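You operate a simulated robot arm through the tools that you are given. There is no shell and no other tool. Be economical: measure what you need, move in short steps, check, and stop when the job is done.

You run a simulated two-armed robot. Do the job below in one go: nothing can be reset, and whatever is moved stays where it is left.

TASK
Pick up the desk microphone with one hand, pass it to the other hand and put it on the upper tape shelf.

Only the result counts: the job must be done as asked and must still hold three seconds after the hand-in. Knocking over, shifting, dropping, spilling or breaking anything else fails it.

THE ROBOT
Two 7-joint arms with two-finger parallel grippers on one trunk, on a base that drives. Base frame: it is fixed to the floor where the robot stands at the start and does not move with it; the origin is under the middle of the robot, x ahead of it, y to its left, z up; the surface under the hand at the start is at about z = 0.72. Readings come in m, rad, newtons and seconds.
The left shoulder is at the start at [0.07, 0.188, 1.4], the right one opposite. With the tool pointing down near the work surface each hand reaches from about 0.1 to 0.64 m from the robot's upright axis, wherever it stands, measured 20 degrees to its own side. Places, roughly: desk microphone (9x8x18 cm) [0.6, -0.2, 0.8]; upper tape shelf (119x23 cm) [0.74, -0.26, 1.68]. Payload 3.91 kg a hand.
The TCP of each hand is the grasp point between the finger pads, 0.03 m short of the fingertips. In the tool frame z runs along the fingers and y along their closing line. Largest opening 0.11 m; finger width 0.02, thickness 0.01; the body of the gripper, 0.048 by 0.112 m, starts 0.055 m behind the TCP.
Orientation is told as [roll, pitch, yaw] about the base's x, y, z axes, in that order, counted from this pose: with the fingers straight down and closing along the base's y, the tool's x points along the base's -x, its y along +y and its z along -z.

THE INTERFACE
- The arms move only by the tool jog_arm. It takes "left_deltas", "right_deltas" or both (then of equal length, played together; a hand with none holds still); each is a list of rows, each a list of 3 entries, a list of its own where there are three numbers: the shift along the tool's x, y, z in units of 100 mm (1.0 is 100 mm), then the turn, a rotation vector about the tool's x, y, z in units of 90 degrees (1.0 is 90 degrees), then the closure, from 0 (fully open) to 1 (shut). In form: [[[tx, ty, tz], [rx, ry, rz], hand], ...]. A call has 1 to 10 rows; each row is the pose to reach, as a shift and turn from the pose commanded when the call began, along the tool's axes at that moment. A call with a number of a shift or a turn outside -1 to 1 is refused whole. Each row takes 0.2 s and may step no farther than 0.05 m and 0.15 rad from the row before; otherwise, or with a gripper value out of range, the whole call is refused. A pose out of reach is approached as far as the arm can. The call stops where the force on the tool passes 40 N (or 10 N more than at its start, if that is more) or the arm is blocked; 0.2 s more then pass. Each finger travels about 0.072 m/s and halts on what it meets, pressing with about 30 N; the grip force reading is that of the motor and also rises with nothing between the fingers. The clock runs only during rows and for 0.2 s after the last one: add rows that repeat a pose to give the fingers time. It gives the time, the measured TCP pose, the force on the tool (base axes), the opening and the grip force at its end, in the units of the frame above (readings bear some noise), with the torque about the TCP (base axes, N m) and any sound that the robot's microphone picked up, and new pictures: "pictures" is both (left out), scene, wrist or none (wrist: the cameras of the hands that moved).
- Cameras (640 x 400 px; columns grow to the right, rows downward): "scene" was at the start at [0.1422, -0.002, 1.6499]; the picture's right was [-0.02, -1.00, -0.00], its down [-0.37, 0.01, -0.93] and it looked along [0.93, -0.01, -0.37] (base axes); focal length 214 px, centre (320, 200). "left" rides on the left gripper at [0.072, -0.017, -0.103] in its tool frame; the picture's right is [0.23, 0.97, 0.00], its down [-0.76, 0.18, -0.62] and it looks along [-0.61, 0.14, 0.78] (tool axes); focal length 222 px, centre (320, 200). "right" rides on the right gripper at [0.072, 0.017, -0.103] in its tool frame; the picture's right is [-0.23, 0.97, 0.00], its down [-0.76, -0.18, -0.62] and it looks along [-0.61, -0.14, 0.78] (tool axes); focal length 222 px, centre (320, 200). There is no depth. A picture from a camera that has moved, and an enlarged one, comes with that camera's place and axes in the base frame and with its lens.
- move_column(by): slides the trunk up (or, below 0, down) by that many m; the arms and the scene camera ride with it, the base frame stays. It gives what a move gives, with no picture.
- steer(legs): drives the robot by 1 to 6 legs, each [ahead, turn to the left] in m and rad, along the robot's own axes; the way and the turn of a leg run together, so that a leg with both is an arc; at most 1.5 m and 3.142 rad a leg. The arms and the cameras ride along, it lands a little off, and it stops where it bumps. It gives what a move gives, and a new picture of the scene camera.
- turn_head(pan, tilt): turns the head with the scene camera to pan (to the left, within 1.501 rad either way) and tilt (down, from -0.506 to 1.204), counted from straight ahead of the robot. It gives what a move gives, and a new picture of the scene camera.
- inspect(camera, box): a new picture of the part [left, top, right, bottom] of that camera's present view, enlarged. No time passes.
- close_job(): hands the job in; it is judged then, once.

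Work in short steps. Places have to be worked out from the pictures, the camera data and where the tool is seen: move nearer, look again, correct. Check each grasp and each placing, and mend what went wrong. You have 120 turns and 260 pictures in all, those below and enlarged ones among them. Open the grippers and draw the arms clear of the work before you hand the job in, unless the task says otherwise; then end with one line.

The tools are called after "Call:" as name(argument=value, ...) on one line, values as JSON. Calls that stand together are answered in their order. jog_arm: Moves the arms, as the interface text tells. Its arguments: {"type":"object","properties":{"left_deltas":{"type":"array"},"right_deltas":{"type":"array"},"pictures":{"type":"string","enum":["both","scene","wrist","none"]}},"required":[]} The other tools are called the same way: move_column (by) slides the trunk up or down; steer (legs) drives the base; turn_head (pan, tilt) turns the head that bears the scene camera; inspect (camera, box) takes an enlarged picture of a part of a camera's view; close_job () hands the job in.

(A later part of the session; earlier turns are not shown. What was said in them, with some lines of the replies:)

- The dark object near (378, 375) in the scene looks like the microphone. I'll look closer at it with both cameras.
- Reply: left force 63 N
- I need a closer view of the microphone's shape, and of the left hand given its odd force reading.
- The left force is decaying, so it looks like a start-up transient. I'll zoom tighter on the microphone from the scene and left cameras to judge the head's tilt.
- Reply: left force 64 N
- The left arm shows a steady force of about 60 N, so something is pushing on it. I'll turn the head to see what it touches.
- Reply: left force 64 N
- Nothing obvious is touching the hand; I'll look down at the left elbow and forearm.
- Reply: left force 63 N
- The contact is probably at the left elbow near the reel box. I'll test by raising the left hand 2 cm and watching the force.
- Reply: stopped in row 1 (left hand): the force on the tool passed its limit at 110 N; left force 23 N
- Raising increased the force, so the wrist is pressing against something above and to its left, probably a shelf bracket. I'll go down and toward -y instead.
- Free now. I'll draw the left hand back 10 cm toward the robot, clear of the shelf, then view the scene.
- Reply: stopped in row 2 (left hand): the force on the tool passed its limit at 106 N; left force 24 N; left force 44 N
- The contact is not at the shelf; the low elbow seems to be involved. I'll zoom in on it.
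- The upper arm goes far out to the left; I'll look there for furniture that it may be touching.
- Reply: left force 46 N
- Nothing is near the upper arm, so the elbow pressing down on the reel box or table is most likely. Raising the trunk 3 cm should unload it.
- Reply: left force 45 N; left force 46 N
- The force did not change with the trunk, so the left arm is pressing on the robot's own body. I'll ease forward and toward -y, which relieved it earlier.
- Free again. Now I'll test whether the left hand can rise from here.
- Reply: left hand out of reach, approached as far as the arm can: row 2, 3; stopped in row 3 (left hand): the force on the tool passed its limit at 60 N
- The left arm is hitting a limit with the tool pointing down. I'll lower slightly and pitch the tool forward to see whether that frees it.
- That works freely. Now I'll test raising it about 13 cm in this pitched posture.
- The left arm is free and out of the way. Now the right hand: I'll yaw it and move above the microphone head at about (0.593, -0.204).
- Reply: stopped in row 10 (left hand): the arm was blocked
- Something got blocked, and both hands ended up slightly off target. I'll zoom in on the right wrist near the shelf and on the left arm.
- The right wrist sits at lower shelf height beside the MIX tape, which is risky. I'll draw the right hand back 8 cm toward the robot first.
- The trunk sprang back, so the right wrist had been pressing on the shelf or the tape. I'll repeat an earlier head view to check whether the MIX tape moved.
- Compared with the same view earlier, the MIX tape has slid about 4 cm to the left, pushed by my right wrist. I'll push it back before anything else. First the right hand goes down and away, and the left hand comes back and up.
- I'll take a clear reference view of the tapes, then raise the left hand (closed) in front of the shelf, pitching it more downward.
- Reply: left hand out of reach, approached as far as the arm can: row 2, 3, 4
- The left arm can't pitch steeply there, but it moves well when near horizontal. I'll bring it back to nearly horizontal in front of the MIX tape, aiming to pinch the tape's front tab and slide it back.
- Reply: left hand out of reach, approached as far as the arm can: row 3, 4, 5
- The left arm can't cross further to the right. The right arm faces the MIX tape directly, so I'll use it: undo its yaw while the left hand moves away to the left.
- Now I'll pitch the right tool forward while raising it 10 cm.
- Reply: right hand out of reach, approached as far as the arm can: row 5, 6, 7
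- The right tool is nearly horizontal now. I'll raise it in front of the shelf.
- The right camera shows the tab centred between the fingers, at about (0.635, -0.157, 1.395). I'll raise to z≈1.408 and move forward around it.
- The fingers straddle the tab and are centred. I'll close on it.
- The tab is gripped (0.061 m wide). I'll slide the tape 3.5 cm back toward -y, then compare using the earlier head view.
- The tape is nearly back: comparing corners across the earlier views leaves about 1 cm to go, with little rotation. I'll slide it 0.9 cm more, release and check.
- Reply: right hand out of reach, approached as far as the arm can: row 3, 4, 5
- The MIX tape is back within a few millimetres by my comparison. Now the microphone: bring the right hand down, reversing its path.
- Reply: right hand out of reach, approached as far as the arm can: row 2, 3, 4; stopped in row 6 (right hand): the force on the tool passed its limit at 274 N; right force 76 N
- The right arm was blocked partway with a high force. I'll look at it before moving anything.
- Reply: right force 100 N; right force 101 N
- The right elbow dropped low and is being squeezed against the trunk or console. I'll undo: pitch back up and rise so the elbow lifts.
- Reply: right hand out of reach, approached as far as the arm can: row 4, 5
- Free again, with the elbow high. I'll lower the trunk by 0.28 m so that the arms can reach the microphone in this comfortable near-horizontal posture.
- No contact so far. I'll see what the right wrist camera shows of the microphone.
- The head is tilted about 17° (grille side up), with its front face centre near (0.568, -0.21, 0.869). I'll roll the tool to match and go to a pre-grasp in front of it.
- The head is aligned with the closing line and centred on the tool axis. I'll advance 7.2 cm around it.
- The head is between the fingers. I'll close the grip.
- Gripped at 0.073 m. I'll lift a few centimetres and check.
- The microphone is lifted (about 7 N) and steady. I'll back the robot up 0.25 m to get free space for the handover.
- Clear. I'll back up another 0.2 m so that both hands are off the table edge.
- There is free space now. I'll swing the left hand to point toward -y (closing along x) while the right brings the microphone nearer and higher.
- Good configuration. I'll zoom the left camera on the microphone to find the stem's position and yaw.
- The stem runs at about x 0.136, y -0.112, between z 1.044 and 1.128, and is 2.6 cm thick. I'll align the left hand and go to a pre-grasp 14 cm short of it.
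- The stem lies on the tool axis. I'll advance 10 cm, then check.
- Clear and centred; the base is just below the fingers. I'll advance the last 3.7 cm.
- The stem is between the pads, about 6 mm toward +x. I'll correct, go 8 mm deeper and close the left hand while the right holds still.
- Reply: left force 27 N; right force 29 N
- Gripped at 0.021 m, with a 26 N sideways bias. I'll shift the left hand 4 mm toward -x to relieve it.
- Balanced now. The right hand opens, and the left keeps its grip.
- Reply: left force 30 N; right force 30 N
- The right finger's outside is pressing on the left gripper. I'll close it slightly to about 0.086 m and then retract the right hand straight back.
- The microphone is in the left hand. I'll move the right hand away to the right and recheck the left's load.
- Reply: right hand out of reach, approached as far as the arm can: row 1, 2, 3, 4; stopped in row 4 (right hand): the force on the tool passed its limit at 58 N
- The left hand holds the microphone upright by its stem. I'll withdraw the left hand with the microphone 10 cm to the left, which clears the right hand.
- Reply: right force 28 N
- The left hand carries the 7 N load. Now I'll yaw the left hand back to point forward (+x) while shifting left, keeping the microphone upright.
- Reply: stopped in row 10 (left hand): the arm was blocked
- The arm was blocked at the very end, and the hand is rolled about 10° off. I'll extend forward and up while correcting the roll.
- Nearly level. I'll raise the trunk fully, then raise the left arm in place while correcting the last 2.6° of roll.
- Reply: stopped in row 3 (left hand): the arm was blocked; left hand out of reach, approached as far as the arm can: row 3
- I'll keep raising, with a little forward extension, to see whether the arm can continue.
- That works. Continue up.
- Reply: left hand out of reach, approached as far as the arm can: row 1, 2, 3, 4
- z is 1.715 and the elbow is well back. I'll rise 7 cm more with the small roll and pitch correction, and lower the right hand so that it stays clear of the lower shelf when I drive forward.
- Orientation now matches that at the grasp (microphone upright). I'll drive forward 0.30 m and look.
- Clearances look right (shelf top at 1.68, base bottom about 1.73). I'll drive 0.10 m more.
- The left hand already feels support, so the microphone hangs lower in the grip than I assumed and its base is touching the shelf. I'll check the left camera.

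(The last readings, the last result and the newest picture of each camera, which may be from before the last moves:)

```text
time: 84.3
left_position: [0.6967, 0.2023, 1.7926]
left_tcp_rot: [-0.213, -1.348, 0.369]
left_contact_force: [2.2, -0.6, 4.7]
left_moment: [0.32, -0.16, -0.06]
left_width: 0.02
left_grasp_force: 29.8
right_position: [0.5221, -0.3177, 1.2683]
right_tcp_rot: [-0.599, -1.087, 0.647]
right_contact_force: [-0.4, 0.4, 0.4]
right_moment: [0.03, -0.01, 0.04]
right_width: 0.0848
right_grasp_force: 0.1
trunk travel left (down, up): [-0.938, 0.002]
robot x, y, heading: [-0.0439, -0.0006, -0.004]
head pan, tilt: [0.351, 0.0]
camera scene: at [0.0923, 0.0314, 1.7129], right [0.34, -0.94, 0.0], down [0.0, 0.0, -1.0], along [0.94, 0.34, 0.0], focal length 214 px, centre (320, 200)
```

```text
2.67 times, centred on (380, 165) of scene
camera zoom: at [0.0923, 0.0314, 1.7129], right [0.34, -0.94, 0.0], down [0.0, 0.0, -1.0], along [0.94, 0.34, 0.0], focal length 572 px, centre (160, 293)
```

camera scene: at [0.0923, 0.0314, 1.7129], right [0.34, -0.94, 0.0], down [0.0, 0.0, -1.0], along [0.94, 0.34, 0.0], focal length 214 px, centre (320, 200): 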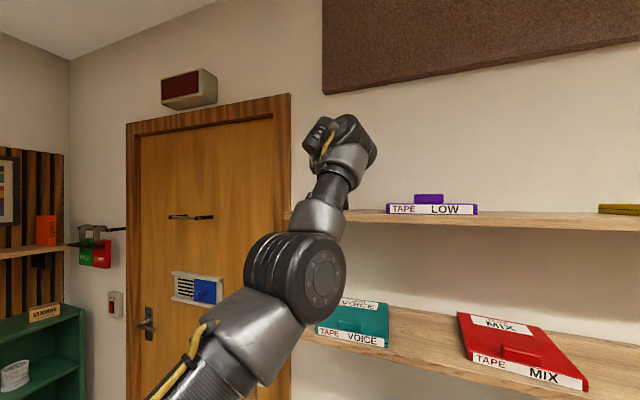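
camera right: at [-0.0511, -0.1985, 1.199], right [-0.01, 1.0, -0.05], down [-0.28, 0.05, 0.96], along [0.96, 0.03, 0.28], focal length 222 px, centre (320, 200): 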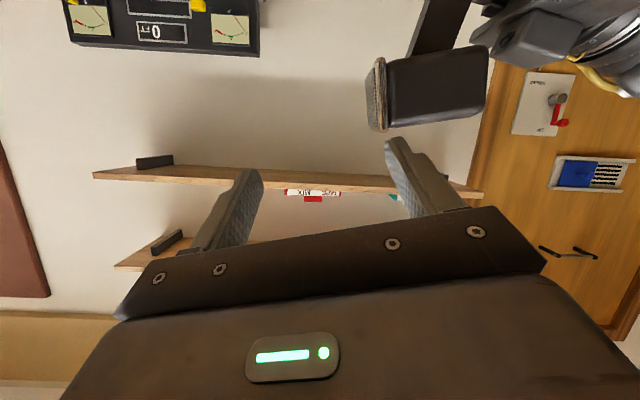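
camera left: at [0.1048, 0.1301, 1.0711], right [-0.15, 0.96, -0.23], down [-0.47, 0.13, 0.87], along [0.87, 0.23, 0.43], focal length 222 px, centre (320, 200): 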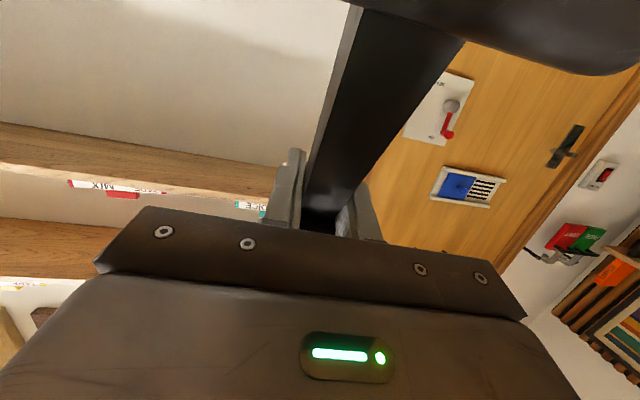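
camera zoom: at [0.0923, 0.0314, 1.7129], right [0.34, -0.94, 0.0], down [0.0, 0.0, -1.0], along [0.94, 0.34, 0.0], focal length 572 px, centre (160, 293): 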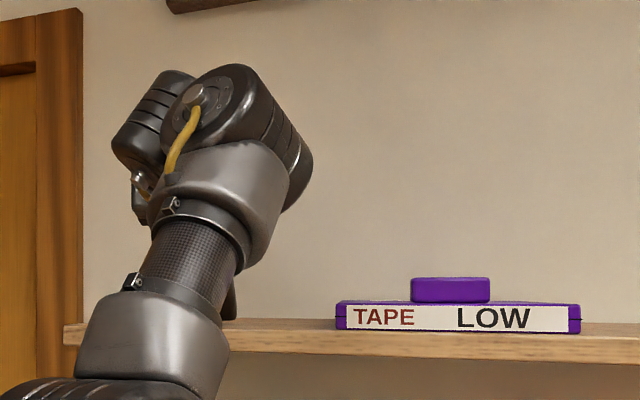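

The base seems to have met the shelf edge and may have pivoted in the grip. I'll lift 5 cm to free it, then get a side view.

Call:
jog_arm(left_deltas=[[[-0.16, -0.01, -0.04], [0, 0, 0], 0.95], [[-0.33, -0.02, -0.07], [0, 0, 0], 0.95], [[-0.49, -0.03, -0.11], [0, 0, 0], 0.95], [[-0.49, -0.03, -0.11], [0, 0, 0], 0.95]], pictures="wrist")

```text
time: 85.3
left_position: [0.6978, 0.2039, 1.8425]
left_tcp_rot: [-0.216, -1.344, 0.371]
left_contact_force: [-0.3, 0.9, -6.1]
left_moment: [0.05, -0.21, 0.01]
left_width: 0.0199
left_grasp_force: 30.1
right_position: [0.5248, -0.3161, 1.2676]
right_tcp_rot: [-0.6, -1.085, 0.645]
right_contact_force: [-0.4, 0.7, 0.5]
right_moment: [-0.01, 0.0, 0.0]
right_width: 0.0846
right_grasp_force: 0.0
trunk travel left (down, up): [-0.938, 0.002]
robot x, y, heading: [-0.0417, 0.0045, -0.0]
head pan, tilt: [0.351, 0.0]
camera left: at [0.5857, 0.1674, 1.7943], right [-0.2, 0.94, -0.27], down [-0.47, 0.15, 0.87], along [0.86, 0.3, 0.41], focal length 222 px, centre (320, 200)
```

left: 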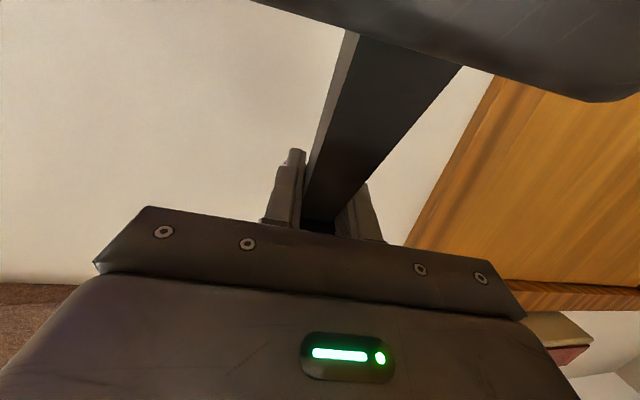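

The microphone has pivoted roughly 30° in the grip, with its base toward the robot. I'll raise the right hand as a second camera to see it from the side.

Call:
jog_arm(right_deltas=[[[-0.25, -0.08, -0.2], [0, 0, 0], 0.23], [[-0.5, -0.16, -0.4], [0, 0, 0], 0.23], [[-0.77, -0.245, -0.6], [0, 0, 0], 0.23]], pictures="none")

Call:
jog_arm(right_deltas=[[[-0.25, -0.08, -0.11], [-0.08, -0.025, -0.035], 0.23], [[-0.5, -0.16, -0.22], [-0.16, -0.05, -0.07], 0.23], [[-0.75, -0.24, -0.32], [-0.24, -0.075, -0.104], 0.23], [[-0.95, -0.3, -0.42], [-0.3, -0.093, -0.13], 0.23]], pictures="wrist")

```text
time: 86.1
left_position: [0.6997, 0.2042, 1.8398]
left_tcp_rot: [-0.215, -1.34, 0.368]
left_contact_force: [0.4, -0.4, -6.4]
left_moment: [0.06, -0.2, 0.03]
left_width: 0.0197
left_grasp_force: 29.3
right_position: [0.5034, -0.3203, 1.3634]
right_tcp_rot: [-0.65, -1.092, 0.689]
right_contact_force: [43.3, -22.9, 2.5]
right_moment: [-0.55, -0.83, 3.14]
right_width: 0.0844
right_grasp_force: 0.1
trunk travel left (down, up): [-0.938, 0.002]
robot x, y, heading: [-0.0394, -0.002, 0.001]
head pan, tilt: [0.351, 0.0]
stopped in row 3 (right hand): the force on the tool passed its limit at 149 N (the readings are from after the stop); the commanded pose is now the measured one
```

```text
time: 86.3
left_position: [0.6982, 0.2026, 1.8398]
left_tcp_rot: [-0.215, -1.34, 0.367]
left_contact_force: [-0.6, 0.9, -7.5]
left_moment: [0.07, -0.2, -0.01]
left_width: 0.0199
left_grasp_force: 29.9
right_position: [0.5023, -0.3215, 1.3673]
right_tcp_rot: [-0.658, -1.098, 0.701]
right_contact_force: [5.8, -5.1, 0.6]
right_moment: [-0.11, -0.04, 0.66]
right_width: 0.0848
right_grasp_force: 0.0
trunk travel left (down, up): [-0.938, 0.002]
robot x, y, heading: [-0.0421, 0.0026, -0.001]
head pan, tilt: [0.351, 0.0]
stopped in row 1 (right hand): the force on the tool passed its limit at 106 N (the readings are from after the stop); the commanded pose is now the measured one
camera right: at [0.3796, -0.3244, 1.3352], right [-0.01, 1.0, -0.07], down [-0.3, 0.06, 0.95], along [0.95, 0.03, 0.3], focal length 222 px, centre (320, 200)
```

right: 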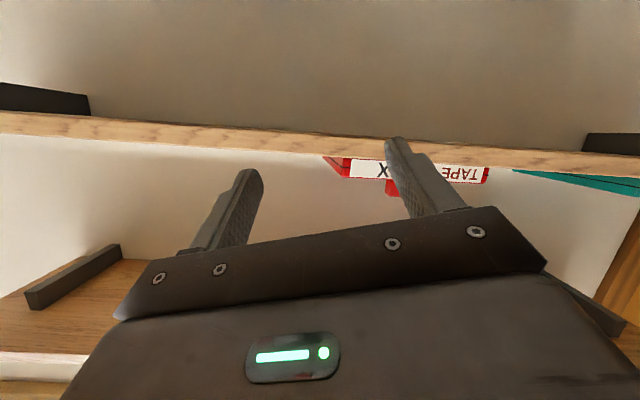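

The right arm can't rise further here. From the stem geometry, the microphone slid about 3 cm and pivoted 20–30° in the grip. I'll level it by pressing its base lightly on the shelf and dragging it back. First move 4.5 cm further in.

Call:
jog_arm(left_deltas=[[[0.03, -0.02, 0.16], [0, 0, 0], 0.95], [[0.07, -0.04, 0.32], [0, 0, 0], 0.95], [[0.1, -0.06, 0.48], [0, 0, 0], 0.95]], pictures="none")

```text
time: 87.1
left_position: [0.7448, 0.207, 1.8188]
left_tcp_rot: [-0.209, -1.341, 0.363]
left_contact_force: [1.3, 0.8, -7.6]
left_moment: [0.03, -0.21, -0.01]
left_width: 0.0201
left_grasp_force: 29.9
right_position: [0.5041, -0.3193, 1.3659]
right_tcp_rot: [-0.657, -1.095, 0.699]
right_contact_force: [6.6, -4.5, -1.0]
right_moment: [-0.15, -0.24, 0.71]
right_width: 0.0848
right_grasp_force: 0.1
trunk travel left (down, up): [-0.938, 0.002]
robot x, y, heading: [-0.0402, -0.0004, 0.001]
head pan, tilt: [0.351, 0.0]
```

Lower slowly to find contact.

Call:
jog_arm(left_deltas=[[[0.1, 0, 0.02], [0, 0, 0], 0.95], [[0.19, 0.01, 0.04], [0, 0, 0], 0.95], [[0.25, 0.01, 0.055], [0, 0, 0], 0.95]], pictures="wrist")

```text
time: 87.9
left_position: [0.7431, 0.2059, 1.7937]
left_tcp_rot: [-0.216, -1.341, 0.368]
left_contact_force: [-0.1, 0.2, -7.8]
left_moment: [0.05, -0.23, 0.02]
left_width: 0.0199
left_grasp_force: 30.1
right_position: [0.5025, -0.3208, 1.3661]
right_tcp_rot: [-0.656, -1.097, 0.702]
right_contact_force: [7.1, -4.7, -0.5]
right_moment: [-0.14, -0.21, 0.69]
right_width: 0.0847
right_grasp_force: 0.0
trunk travel left (down, up): [-0.938, 0.002]
robot x, y, heading: [-0.0432, -0.0006, -0.001]
head pan, tilt: [0.351, 0.0]
camera left: at [0.6299, 0.1685, 1.7474], right [-0.2, 0.94, -0.27], down [-0.47, 0.15, 0.87], along [0.86, 0.3, 0.41], focal length 222 px, centre (320, 200)
```

left: 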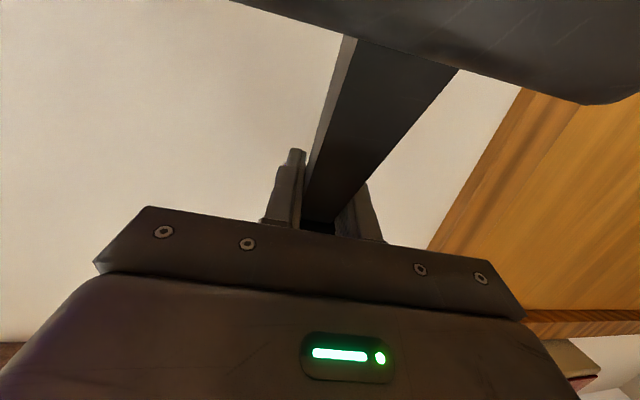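

No contact yet; lower further in small steps.

Call:
jog_arm(left_deltas=[[[0.05, 0, 0.01], [0, 0, 0], 0.95], [[0.1, 0, 0.022], [0, 0, 0], 0.95]], pictures="none")

Call:
jog_arm(left_deltas=[[[0.05, 0, 0.01], [0, 0, 0], 0.95], [[0.1, 0, 0.022], [0, 0, 0], 0.95]], pictures="wrist")

```text
time: 88.5
left_position: [0.7382, 0.1976, 1.793]
left_tcp_rot: [-0.222, -1.354, 0.372]
left_contact_force: [12.3, -2.6, 26.8]
left_moment: [0.85, -0.74, -0.26]
left_width: 0.0203
left_grasp_force: 30.1
right_position: [0.5018, -0.324, 1.3672]
right_tcp_rot: [-0.655, -1.098, 0.697]
right_contact_force: [6.7, -4.6, 0.2]
right_moment: [-0.15, -0.26, 0.67]
right_width: 0.0847
right_grasp_force: 0.1
trunk travel left (down, up): [-0.938, 0.002]
robot x, y, heading: [-0.0395, 0.0039, -0.003]
head pan, tilt: [0.351, 0.0]
```

```text
time: 88.9
left_position: [0.736, 0.1985, 1.7923]
left_tcp_rot: [-0.242, -1.364, 0.392]
left_contact_force: [-1.1, -2.5, 9.1]
left_moment: [0.18, 0.08, 0.0]
left_width: 0.0206
left_grasp_force: 30.1
right_position: [0.5001, -0.3214, 1.3659]
right_tcp_rot: [-0.661, -1.1, 0.703]
right_contact_force: [6.3, -2.6, 0.1]
right_moment: [-0.08, -0.2, 0.43]
right_width: 0.085
right_grasp_force: 0.0
trunk travel left (down, up): [-0.938, 0.002]
robot x, y, heading: [-0.0428, 0.0034, 0.003]
head pan, tilt: [0.351, 0.0]
stopped in row 1 (left hand): the force on the tool passed its limit at 43 N (the readings are from after the stop); the commanded pose is now the measured one
camera left: at [0.6243, 0.1635, 1.7422], right [-0.19, 0.94, -0.27], down [-0.49, 0.15, 0.86], along [0.85, 0.3, 0.43], focal length 222 px, centre (320, 200)
```

left: 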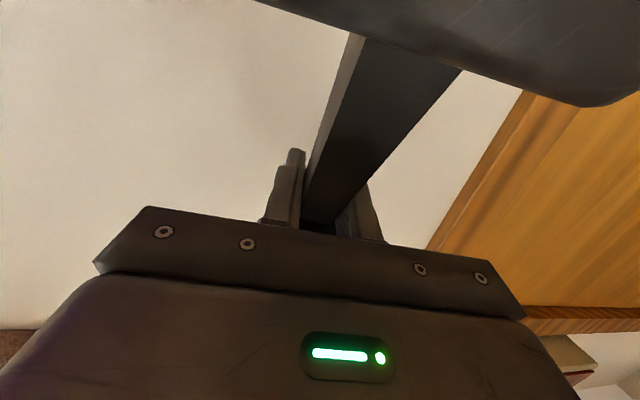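

Contact is at TCP z≈1.793. Now drag 2 cm toward the robot with slight downward pressure and watch the base in the picture.

Call:
jog_arm(left_deltas=[[[0.05, 0.01, -0.06], [0, 0, 0], 0.95], [[0.07, 0.02, -0.12], [0, 0, 0], 0.95], [[0.09, 0.03, -0.2], [0, 0, 0], 0.95]], pictures="wrist")

```text
time: 89.7
left_position: [0.7144, 0.1951, 1.7889]
left_tcp_rot: [-0.239, -1.367, 0.386]
left_contact_force: [5.7, -4.6, 26.6]
left_moment: [0.8, -0.84, -0.21]
left_width: 0.0201
left_grasp_force: 29.8
right_position: [0.4993, -0.3243, 1.367]
right_tcp_rot: [-0.655, -1.101, 0.699]
right_contact_force: [6.5, -4.7, 0.0]
right_moment: [-0.13, -0.2, 0.68]
right_width: 0.0845
right_grasp_force: 0.0
trunk travel left (down, up): [-0.938, 0.002]
robot x, y, heading: [-0.0437, 0.0058, 0.003]
head pan, tilt: [0.351, 0.0]
camera left: at [0.603, 0.1592, 1.7385], right [-0.19, 0.94, -0.27], down [-0.49, 0.15, 0.86], along [0.85, 0.3, 0.43], focal length 222 px, centre (320, 200)
```

left: 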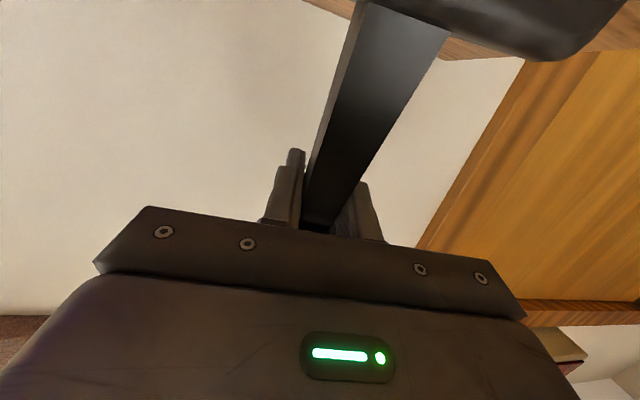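

It works: the base is swinging forward and the shelf is now visible beneath it. Continue dragging 1.5 cm.

Call:
jog_arm(left_deltas=[[[0.0, 0.01, -0.06], [0, 0, 0], 0.95], [[0.02, 0.02, -0.12], [0, 0, 0], 0.95], [[0.03, 0.02, -0.16], [0, 0, 0], 0.95]], pictures="wrist")

Call:
inspect(camera="left", box=[240, 0, 640, 250])

```text
time: 90.5
left_position: [0.6992, 0.1961, 1.7848]
left_tcp_rot: [-0.237, -1.358, 0.383]
left_contact_force: [-0.7, -5.5, 12.5]
left_moment: [0.11, -0.38, -0.07]
left_width: 0.0198
left_grasp_force: 29.7
right_position: [0.4991, -0.3242, 1.3665]
right_tcp_rot: [-0.656, -1.101, 0.699]
right_contact_force: [6.9, -5.4, 0.2]
right_moment: [-0.15, -0.27, 0.65]
right_width: 0.0847
right_grasp_force: 0.0
trunk travel left (down, up): [-0.938, 0.002]
robot x, y, heading: [-0.0407, 0.0024, 0.002]
head pan, tilt: [0.351, 0.0]
camera left: at [0.5863, 0.1597, 1.7355], right [-0.19, 0.94, -0.27], down [-0.48, 0.15, 0.86], along [0.85, 0.3, 0.43], focal length 222 px, centre (320, 200)
```

left: 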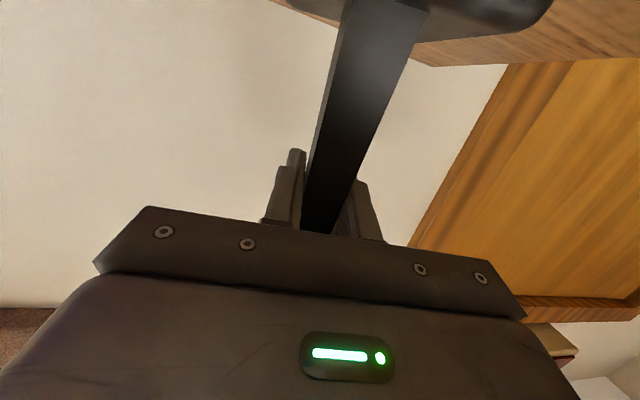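

```text
1.60 times, centred on (440, 125) of left
camera zoom: at [0.5863, 0.1597, 1.7355], right [-0.19, 0.94, -0.27], down [-0.48, 0.15, 0.86], along [0.85, 0.3, 0.43], focal length 355 px, centre (128, 320)
```

zoom: 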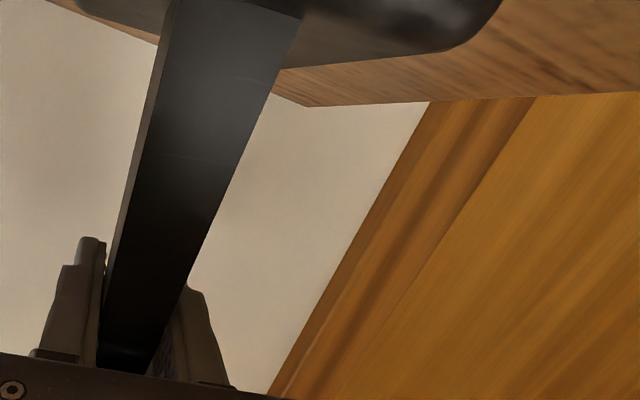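

Nearly flat. Another 1.2 cm of drag with light pressure.

Call:
jog_arm(left_deltas=[[[0.03, 0.01, -0.06], [0, 0, 0], 0.95], [[0.05, 0.02, -0.12], [0, 0, 0], 0.95], [[0.05, 0.02, -0.12], [0, 0, 0], 0.95]], pictures="wrist")

Call:
inspect(camera="left", box=[240, 0, 640, 250])

```text
time: 91.3
left_position: [0.6901, 0.1949, 1.7818]
left_tcp_rot: [-0.228, -1.357, 0.377]
left_contact_force: [9.5, -6.4, 12.2]
left_moment: [0.01, -1.46, -0.5]
left_width: 0.02
left_grasp_force: 29.8
right_position: [0.5032, -0.3264, 1.3658]
right_tcp_rot: [-0.652, -1.101, 0.693]
right_contact_force: [6.9, -4.5, -0.6]
right_moment: [-0.1, -0.22, 0.69]
right_width: 0.0849
right_grasp_force: 0.2
trunk travel left (down, up): [-0.938, 0.002]
robot x, y, heading: [-0.0414, 0.0019, 0.004]
head pan, tilt: [0.351, 0.0]
camera left: at [0.5786, 0.1591, 1.7323], right [-0.19, 0.94, -0.27], down [-0.48, 0.15, 0.86], along [0.86, 0.3, 0.42], focal length 222 px, centre (320, 200)
```

left: 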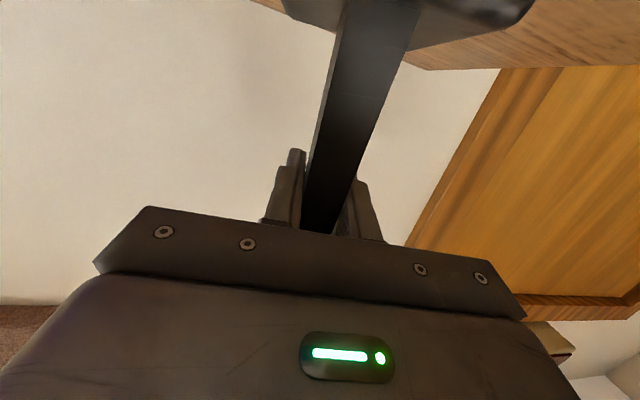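

```text
1.60 times, centred on (440, 125) of left
camera zoom: at [0.5786, 0.1591, 1.7323], right [-0.19, 0.94, -0.27], down [-0.48, 0.15, 0.86], along [0.86, 0.3, 0.42], focal length 355 px, centre (128, 320)
```

zoom: 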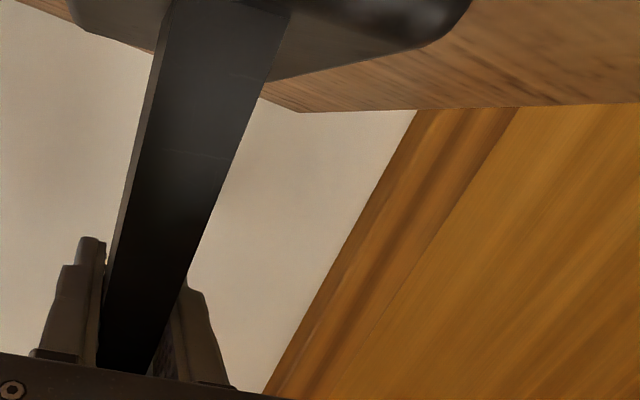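

The moment shows the base resisting, so it is about flat, but its near edge would be close to the shelf front. I'll lift 1.2 cm, move 4 cm inward, and look.

Call:
jog_arm(left_deltas=[[[-0.06, 0, -0.015], [0, 0, 0], 0.95], [[-0.13, 0, -0.03], [0, 0, 0], 0.95], [[-0.17, -0.02, 0.1], [0, 0, 0], 0.95], [[-0.21, -0.04, 0.23], [0, 0, 0], 0.95], [[-0.25, -0.07, 0.37], [0, 0, 0], 0.95]], pictures="wrist")

Call:
inspect(camera="left", box=[240, 0, 560, 200])

```text
time: 92.5
left_position: [0.7312, 0.2039, 1.7955]
left_tcp_rot: [-0.242, -1.355, 0.394]
left_contact_force: [0.2, 0.4, -6.4]
left_moment: [-0.01, -0.06, -0.04]
left_width: 0.0196
left_grasp_force: 29.6
right_position: [0.5025, -0.3209, 1.3658]
right_tcp_rot: [-0.656, -1.096, 0.701]
right_contact_force: [8.8, -2.7, 0.6]
right_moment: [-0.06, -0.24, 0.42]
right_width: 0.0848
right_grasp_force: 0.1
trunk travel left (down, up): [-0.938, 0.002]
robot x, y, heading: [-0.0386, 0.0033, -0.001]
head pan, tilt: [0.351, 0.0]
camera left: at [0.6186, 0.1673, 1.7473], right [-0.2, 0.94, -0.27], down [-0.48, 0.15, 0.86], along [0.86, 0.3, 0.42], focal length 222 px, centre (320, 200)
```

left: 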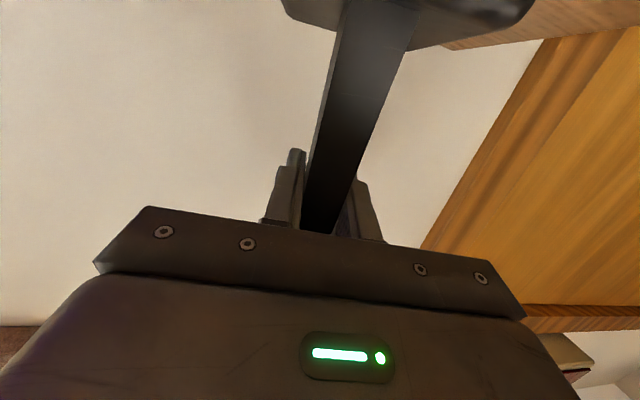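

```text
2.00 times, centred on (400, 100) of left
camera zoom: at [0.6186, 0.1673, 1.7473], right [-0.2, 0.94, -0.27], down [-0.48, 0.15, 0.86], along [0.86, 0.3, 0.42], focal length 444 px, centre (160, 400)
```

zoom: 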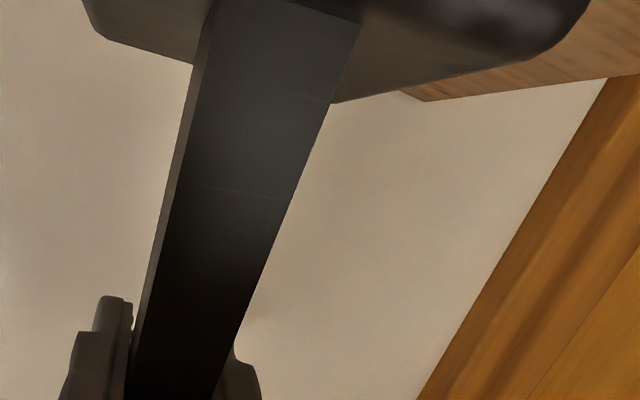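

The moment about the grip has dropped to near zero, so the microphone hangs almost upright now. Lower to contact.

Call:
jog_arm(left_deltas=[[[0.05, 0, 0.01], [0, 0, 0], 0.95], [[0.1, 0, 0.02], [0, 0, 0], 0.95], [[0.13, 0, 0.03], [0, 0, 0], 0.95]], pictures="none")

```text
time: 93.3
left_position: [0.7322, 0.1989, 1.7843]
left_tcp_rot: [-0.24, -1.357, 0.39]
left_contact_force: [-0.5, -0.3, -6.9]
left_moment: [0.0, -0.04, 0.0]
left_width: 0.0199
left_grasp_force: 30.0
right_position: [0.5018, -0.3215, 1.3658]
right_tcp_rot: [-0.656, -1.095, 0.699]
right_contact_force: [5.8, -4.9, -0.6]
right_moment: [-0.16, -0.28, 0.83]
right_width: 0.085
right_grasp_force: 0.0
trunk travel left (down, up): [-0.938, 0.002]
robot x, y, heading: [-0.0422, 0.0014, -0.0]
head pan, tilt: [0.351, 0.0]
```

Call:
jog_arm(left_deltas=[[[0.03, 0, 0.005], [0, 0, 0], 0.95], [[0.05, 0, 0.01], [0, 0, 0], 0.95]], pictures="none")

Call:
jog_arm(left_deltas=[[[0.02, 0, 0.004], [0, 0, 0], 0.95], [[0.03, 0, 0.006], [0, 0, 0], 0.95]], pictures="wrist")

```text
time: 93.9
left_position: [0.7316, 0.1991, 1.7805]
left_tcp_rot: [-0.245, -1.359, 0.394]
left_contact_force: [2.4, 1.7, 1.3]
left_moment: [0.46, -0.53, -0.06]
left_width: 0.0198
left_grasp_force: 30.0
right_position: [0.5023, -0.3224, 1.3658]
right_tcp_rot: [-0.657, -1.099, 0.699]
right_contact_force: [6.3, -5.2, 0.2]
right_moment: [-0.14, -0.24, 0.71]
right_width: 0.0845
right_grasp_force: 0.1
trunk travel left (down, up): [-0.938, 0.002]
robot x, y, heading: [-0.0419, 0.0015, 0.002]
head pan, tilt: [0.351, 0.0]
```

```text
time: 94.5
left_position: [0.7283, 0.1982, 1.7807]
left_tcp_rot: [-0.243, -1.361, 0.39]
left_contact_force: [3.4, 3.1, 17.6]
left_moment: [1.12, -0.86, 0.12]
left_width: 0.0201
left_grasp_force: 29.6
right_position: [0.5012, -0.3222, 1.3669]
right_tcp_rot: [-0.657, -1.098, 0.699]
right_contact_force: [7.2, -4.2, -1.0]
right_moment: [-0.12, -0.22, 0.65]
right_width: 0.0847
right_grasp_force: 0.0
trunk travel left (down, up): [-0.938, 0.002]
robot x, y, heading: [-0.0408, 0.0003, 0.002]
head pan, tilt: [0.351, 0.0]
camera left: at [0.6172, 0.1625, 1.7301], right [-0.19, 0.94, -0.27], down [-0.49, 0.15, 0.86], along [0.85, 0.3, 0.43], focal length 222 px, centre (320, 200)
```

left: 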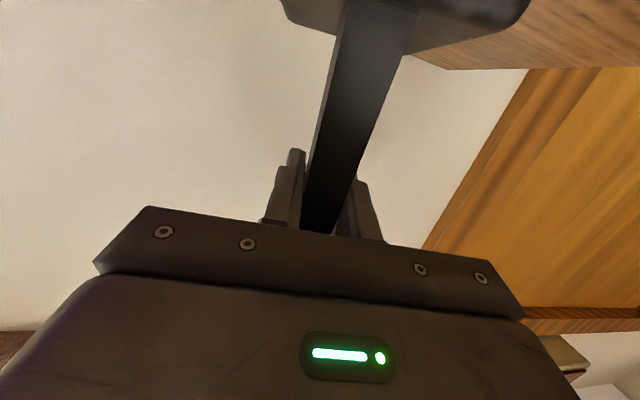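

Contact is at the far-left corner of the base (moments +1.1, -0.9), so a slight tilt remains. I'll rotate the hand about 2–3° in roll and pitch to flatten it.

Call:
jog_arm(left_deltas=[[[-0.01, 0, 0], [0, -0.015, 0.01], 0.95], [[-0.01, 0, 0], [0, -0.03, 0.02], 0.95], [[-0.01, 0, 0], [0, -0.03, 0.02], 0.95]], pictures="none")

```text
time: 95.3
left_position: [0.7315, 0.1967, 1.7786]
left_tcp_rot: [-0.113, -1.407, 0.263]
left_contact_force: [-1.9, -2.1, -3.8]
left_moment: [-0.03, 0.04, 0.05]
left_width: 0.02
left_grasp_force: 30.1
right_position: [0.5007, -0.3235, 1.366]
right_tcp_rot: [-0.657, -1.1, 0.699]
right_contact_force: [6.5, -5.0, -0.8]
right_moment: [-0.12, -0.26, 0.67]
right_width: 0.0846
right_grasp_force: 0.1
trunk travel left (down, up): [-0.938, 0.002]
robot x, y, heading: [-0.0424, 0.0028, -0.001]
head pan, tilt: [0.351, 0.0]
```

Call:
jog_arm(left_deltas=[[[0.02, 0, 0.003], [0, 0, 0], 0.95], [[0.04, 0, 0.006], [0, 0, 0], 0.95], [[0.04, 0, 0.006], [0, 0, 0], 0.95]], pictures="none")

```text
time: 96.1
left_position: [0.7306, 0.1953, 1.7781]
left_tcp_rot: [-0.118, -1.417, 0.262]
left_contact_force: [8.8, -2.7, 25.8]
left_moment: [0.67, 0.67, -0.12]
left_width: 0.02
left_grasp_force: 30.0
right_position: [0.5004, -0.3249, 1.3665]
right_tcp_rot: [-0.655, -1.1, 0.697]
right_contact_force: [6.1, -5.1, -1.2]
right_moment: [-0.15, -0.22, 0.69]
right_width: 0.0844
right_grasp_force: 0.0
trunk travel left (down, up): [-0.938, 0.002]
robot x, y, heading: [-0.04, -0.0002, -0.001]
head pan, tilt: [0.351, 0.0]
```

Now the near edge bears, so the base is within about 1° of flat. I'll make a tiny correction, unload, then open the hand.

Call:
jog_arm(left_deltas=[[[-0.02, 0, 0], [0, 0.01, 0.008], 0.95], [[-0.035, 0, 0], [0, 0.01, 0.008], 0.95], [[-0.035, 0, 0], [0, 0.01, 0.008], 0.95]], pictures="none")

```text
time: 96.9
left_position: [0.73, 0.196, 1.7778]
left_tcp_rot: [-0.031, -1.394, 0.178]
left_contact_force: [0.6, -6.1, 7.6]
left_moment: [0.05, -0.46, -0.18]
left_width: 0.0199
left_grasp_force: 29.5
right_position: [0.5011, -0.3231, 1.3668]
right_tcp_rot: [-0.654, -1.098, 0.699]
right_contact_force: [6.4, -5.5, 0.0]
right_moment: [-0.14, -0.22, 0.68]
right_width: 0.0849
right_grasp_force: 0.0
trunk travel left (down, up): [-0.938, 0.002]
robot x, y, heading: [-0.0384, -0.0007, 0.002]
head pan, tilt: [0.351, 0.0]
```

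Lightly loaded and level. Open the left hand partway.

Call:
jog_arm(left_deltas=[[[0, 0, 0], [0, 0, 0], 0.78], [[0, 0, 0], [0, 0, 0], 0.7], [[0, 0, 0], [0, 0, 0], 0.55], [[0, 0, 0], [0, 0, 0], 0.5]], pictures="both")

Call:
inspect(camera="left", box=[200, 0, 520, 200])

```text
time: 97.9
left_position: [0.7308, 0.1999, 1.7759]
left_tcp_rot: [-0.042, -1.394, 0.189]
left_contact_force: [-0.3, -1.0, -0.4]
left_moment: [0.01, 0.02, 0.04]
left_width: 0.055
left_grasp_force: 0.1
right_position: [0.5033, -0.3214, 1.3676]
right_tcp_rot: [-0.656, -1.097, 0.7]
right_contact_force: [7.3, -5.3, 0.0]
right_moment: [-0.09, -0.23, 0.7]
right_width: 0.0847
right_grasp_force: 0.0
trunk travel left (down, up): [-0.938, 0.002]
robot x, y, heading: [-0.0425, 0.0009, 0.0]
head pan, tilt: [0.351, 0.0]
camera scene: at [0.0926, 0.0321, 1.7128], right [0.34, -0.94, 0.0], down [0.0, 0.0, -1.0], along [0.94, 0.34, 0.0], focal length 214 px, centre (320, 200)
camera left: at [0.6206, 0.1669, 1.7236], right [-0.18, 0.96, -0.23], down [-0.5, 0.11, 0.86], along [0.85, 0.27, 0.46], focal length 222 px, centre (320, 200)
```

scene: 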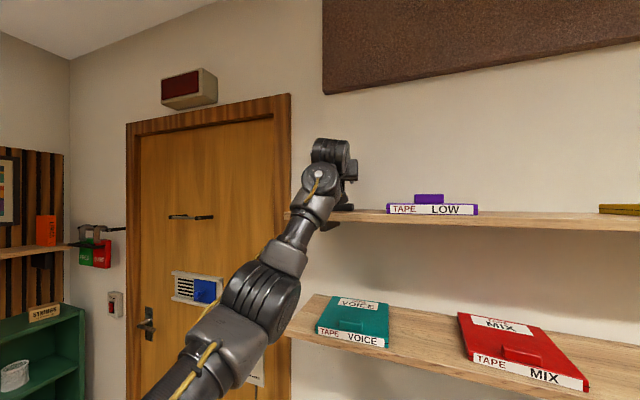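
left: 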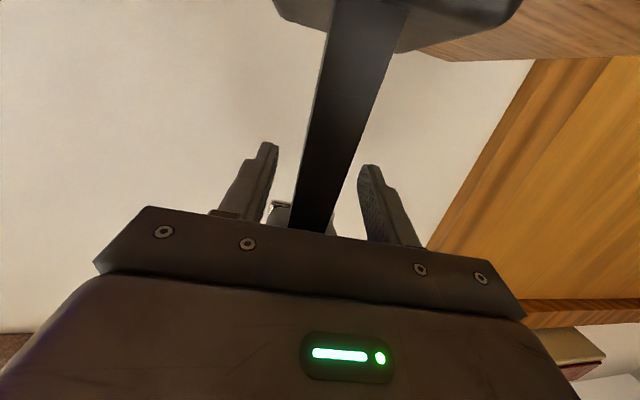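

```text
2.00 times, centred on (360, 100) of left
camera zoom: at [0.6206, 0.1669, 1.7236], right [-0.18, 0.96, -0.23], down [-0.5, 0.11, 0.86], along [0.85, 0.27, 0.46], focal length 444 px, centre (240, 400)
```

zoom: 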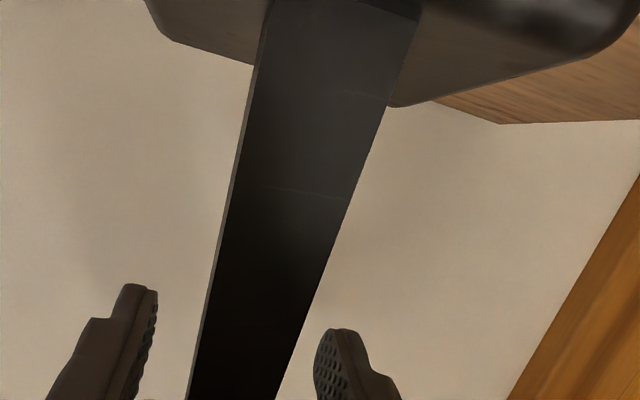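

The microphone stands free on the shelf. I'll withdraw the left hand horizontally along its pointing direction.

Call:
jog_arm(left_deltas=[[[0.035, 0, -0.2], [0, 0, 0], 0.5], [[0.07, 0, -0.4], [0, 0, 0], 0.5], [[0.115, 0, -0.65], [0, 0, 0], 0.5], [[0.158, 0, -0.89], [0, 0, 0], 0.5]], pictures="both")

```text
time: 98.9
left_position: [0.6416, 0.1846, 1.7785]
left_tcp_rot: [-0.047, -1.395, 0.19]
left_contact_force: [1.1, -0.5, -0.8]
left_moment: [0.02, -0.05, -0.01]
left_width: 0.055
left_grasp_force: 0.1
right_position: [0.5007, -0.3225, 1.3669]
right_tcp_rot: [-0.659, -1.098, 0.698]
right_contact_force: [7.0, -4.7, 0.4]
right_moment: [-0.14, -0.22, 0.67]
right_width: 0.0846
right_grasp_force: 0.1
trunk travel left (down, up): [-0.938, 0.002]
robot x, y, heading: [-0.0404, 0.0013, -0.003]
head pan, tilt: [0.351, 0.0]
camera scene: at [0.0914, 0.0318, 1.713], right [0.34, -0.94, 0.0], down [0.0, 0.0, -1.0], along [0.94, 0.34, 0.0], focal length 214 px, centre (320, 200)
camera left: at [0.5298, 0.1518, 1.725], right [-0.18, 0.96, -0.23], down [-0.5, 0.11, 0.86], along [0.85, 0.27, 0.46], focal length 222 px, centre (320, 200)
```

scene: 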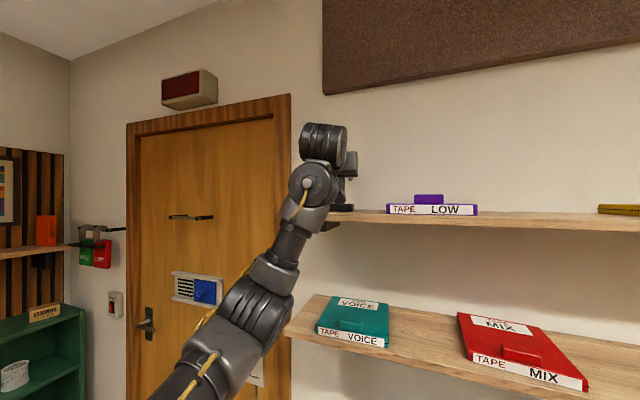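
left: 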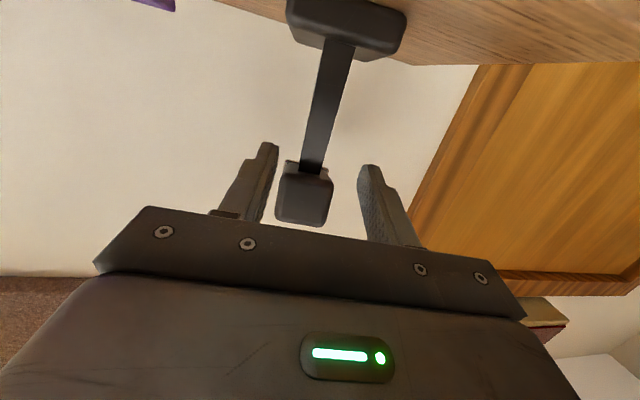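

The microphone stands upright with its base flat on the upper shelf. I'll back the robot straight out to clear the arms, then inspect.

Call:
steer(legs=[[-0.35, 0]])

Call:
jog_arm(left_deltas=[[[0.3, 0.2, 0], [0, 0, 0], 0.5], [[0.6, 0.5, 0], [0, 0, 0], 0.3], [[0.97, 0.8, 0], [0, 0, 0], 0]], pictures="none")

Call:
turn_head(pan=0.1, tilt=0.15)

```text
time: 101.2
left_position: [0.2926, 0.1882, 1.7774]
left_tcp_rot: [-0.037, -1.393, 0.192]
left_contact_force: [0.9, -0.1, -0.2]
left_moment: [0.02, 0.02, 0.05]
left_width: 0.055
left_grasp_force: 0.0
right_position: [0.1545, -0.3187, 1.3656]
right_tcp_rot: [-0.654, -1.097, 0.705]
right_contact_force: [10.2, -6.1, -5.4]
right_moment: [-0.14, -1.14, 0.74]
right_width: 0.0847
right_grasp_force: 0.0
trunk travel left (down, up): [-0.938, 0.002]
robot x, y, heading: [-0.3949, 0.0004, 0.01]
head pan, tilt: [0.351, 0.0]
camera scene: at [-0.2566, 0.0313, 1.7125], right [0.35, -0.94, 0.0], down [0.0, 0.0, -1.0], along [0.94, 0.35, 0.0], focal length 214 px, centre (320, 200)
```

scene: 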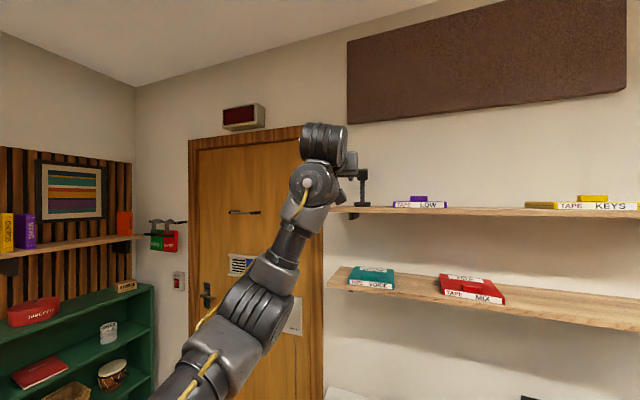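

```text
time: 102.0
left_position: [0.2569, 0.2668, 1.683]
left_tcp_rot: [-0.053, -1.395, 0.209]
left_contact_force: [0.0, 0.0, 0.5]
left_moment: [0.03, 0.02, -0.02]
left_width: 0.11
left_grasp_force: 0.2
right_position: [0.1523, -0.317, 1.3675]
right_tcp_rot: [-0.659, -1.097, 0.712]
right_contact_force: [7.8, -5.5, -0.7]
right_moment: [-0.14, -0.26, 0.89]
right_width: 0.0848
right_grasp_force: 0.0
trunk travel left (down, up): [-0.938, 0.002]
robot x, y, heading: [-0.395, 0.001, 0.009]
head pan, tilt: [0.351, 0.0]
```

```text
time: 102.8
left_position: [0.2584, 0.2652, 1.6832]
left_tcp_rot: [-0.041, -1.397, 0.197]
left_contact_force: [-0.4, -0.2, -0.4]
left_moment: [-0.01, 0.01, -0.03]
left_width: 0.11
left_grasp_force: 0.1
right_position: [0.153, -0.3187, 1.3674]
right_tcp_rot: [-0.658, -1.098, 0.709]
right_contact_force: [8.4, -6.3, -0.4]
right_moment: [-0.17, -0.35, 0.87]
right_width: 0.0843
right_grasp_force: 0.2
trunk travel left (down, up): [-0.938, 0.002]
robot x, y, heading: [-0.3945, -0.0015, 0.012]
head pan, tilt: [0.099, 0.15]
camera scene: at [-0.2526, 0.0102, 1.6992], right [0.11, -0.99, 0.0], down [-0.15, -0.02, -0.99], along [0.98, 0.11, -0.15], focal length 214 px, centre (320, 200)
```

scene: 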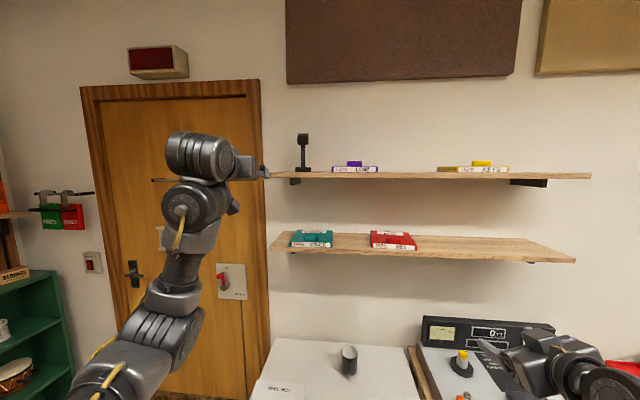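

The microphone stands on the upper shelf. I'll zoom for a final check of it and of both tapes, and open the right gripper fully.

Call:
inspect(camera="scene", box=[260, 120, 500, 270])

Call:
jog_arm(right_deltas=[[[0, 0, 0.1], [0, 0, 0], 0], [[0, 0, 0.1], [0, 0, 0], 0]], pictures="none")

Call:
turn_head(pan=-0.2, tilt=0.6)

```text
2.67 times, centred on (380, 195) of scene
camera zoom: at [-0.2526, 0.0102, 1.6992], right [0.11, -0.99, 0.0], down [-0.15, -0.02, -0.99], along [0.98, 0.11, -0.15], focal length 572 px, centre (160, 213)
```

zoom: 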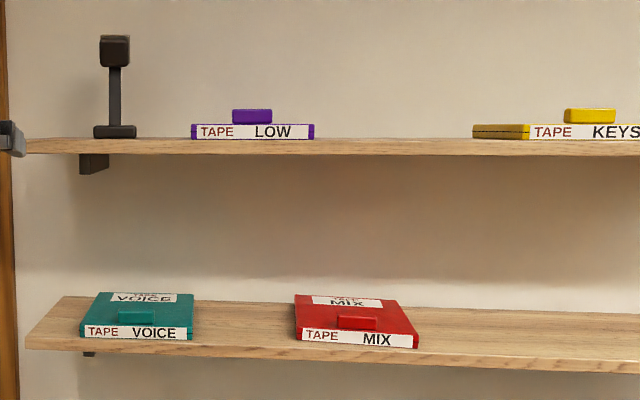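

```text
time: 103.4
left_position: [0.2579, 0.2643, 1.6827]
left_tcp_rot: [-0.044, -1.395, 0.197]
left_contact_force: [-0.4, 0.3, 0.7]
left_moment: [0.0, -0.03, -0.02]
left_width: 0.11
left_grasp_force: 0.0
right_position: [0.1613, -0.319, 1.3627]
right_tcp_rot: [-0.655, -1.098, 0.707]
right_contact_force: [0.0, -1.2, 0.4]
right_moment: [0.02, -0.02, -0.04]
right_width: 0.11
right_grasp_force: 0.1
trunk travel left (down, up): [-0.938, 0.002]
robot x, y, heading: [-0.3943, -0.0019, 0.012]
head pan, tilt: [0.099, 0.15]
```

```text
time: 104.3
left_position: [0.2602, 0.265, 1.6821]
left_tcp_rot: [-0.042, -1.395, 0.196]
left_contact_force: [0.8, 0.5, -0.1]
left_moment: [0.01, -0.01, 0.01]
left_width: 0.11
left_grasp_force: 0.0
right_position: [0.1621, -0.3187, 1.3637]
right_tcp_rot: [-0.657, -1.096, 0.708]
right_contact_force: [0.0, 0.7, -0.2]
right_moment: [0.01, 0.02, 0.0]
right_width: 0.1098
right_grasp_force: 0.0
trunk travel left (down, up): [-0.938, 0.002]
robot x, y, heading: [-0.3914, 0.0015, 0.011]
head pan, tilt: [-0.201, 0.6]
camera scene: at [-0.2574, -0.0167, 1.6577], right [-0.19, -0.98, 0.0], down [-0.55, 0.11, -0.83], along [0.81, -0.16, -0.56], focal length 214 px, centre (320, 200)
```

scene: 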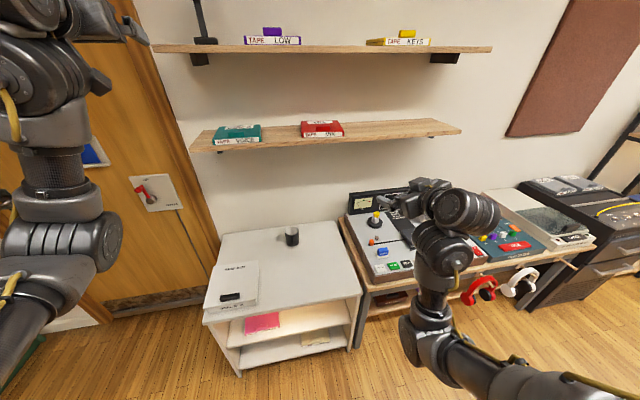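

The zoom shows the microphone upright and flat on the upper shelf. MIX is back at about y -0.112, against about -0.111 at the start. Both grippers are open and clear, and the other objects look undisturbed, so I'm handing in.

Call:
close_job()

```text
The job is handed in.
```

The microphone was picked up with the right hand, passed to the left, and now stands upright on the upper tape shelf; on the way my right wrist pushed the MIX tape about 4 cm along the lower shelf, and I slid it back to within roughly a centimetre of where it was, so that slip may still count against the job.
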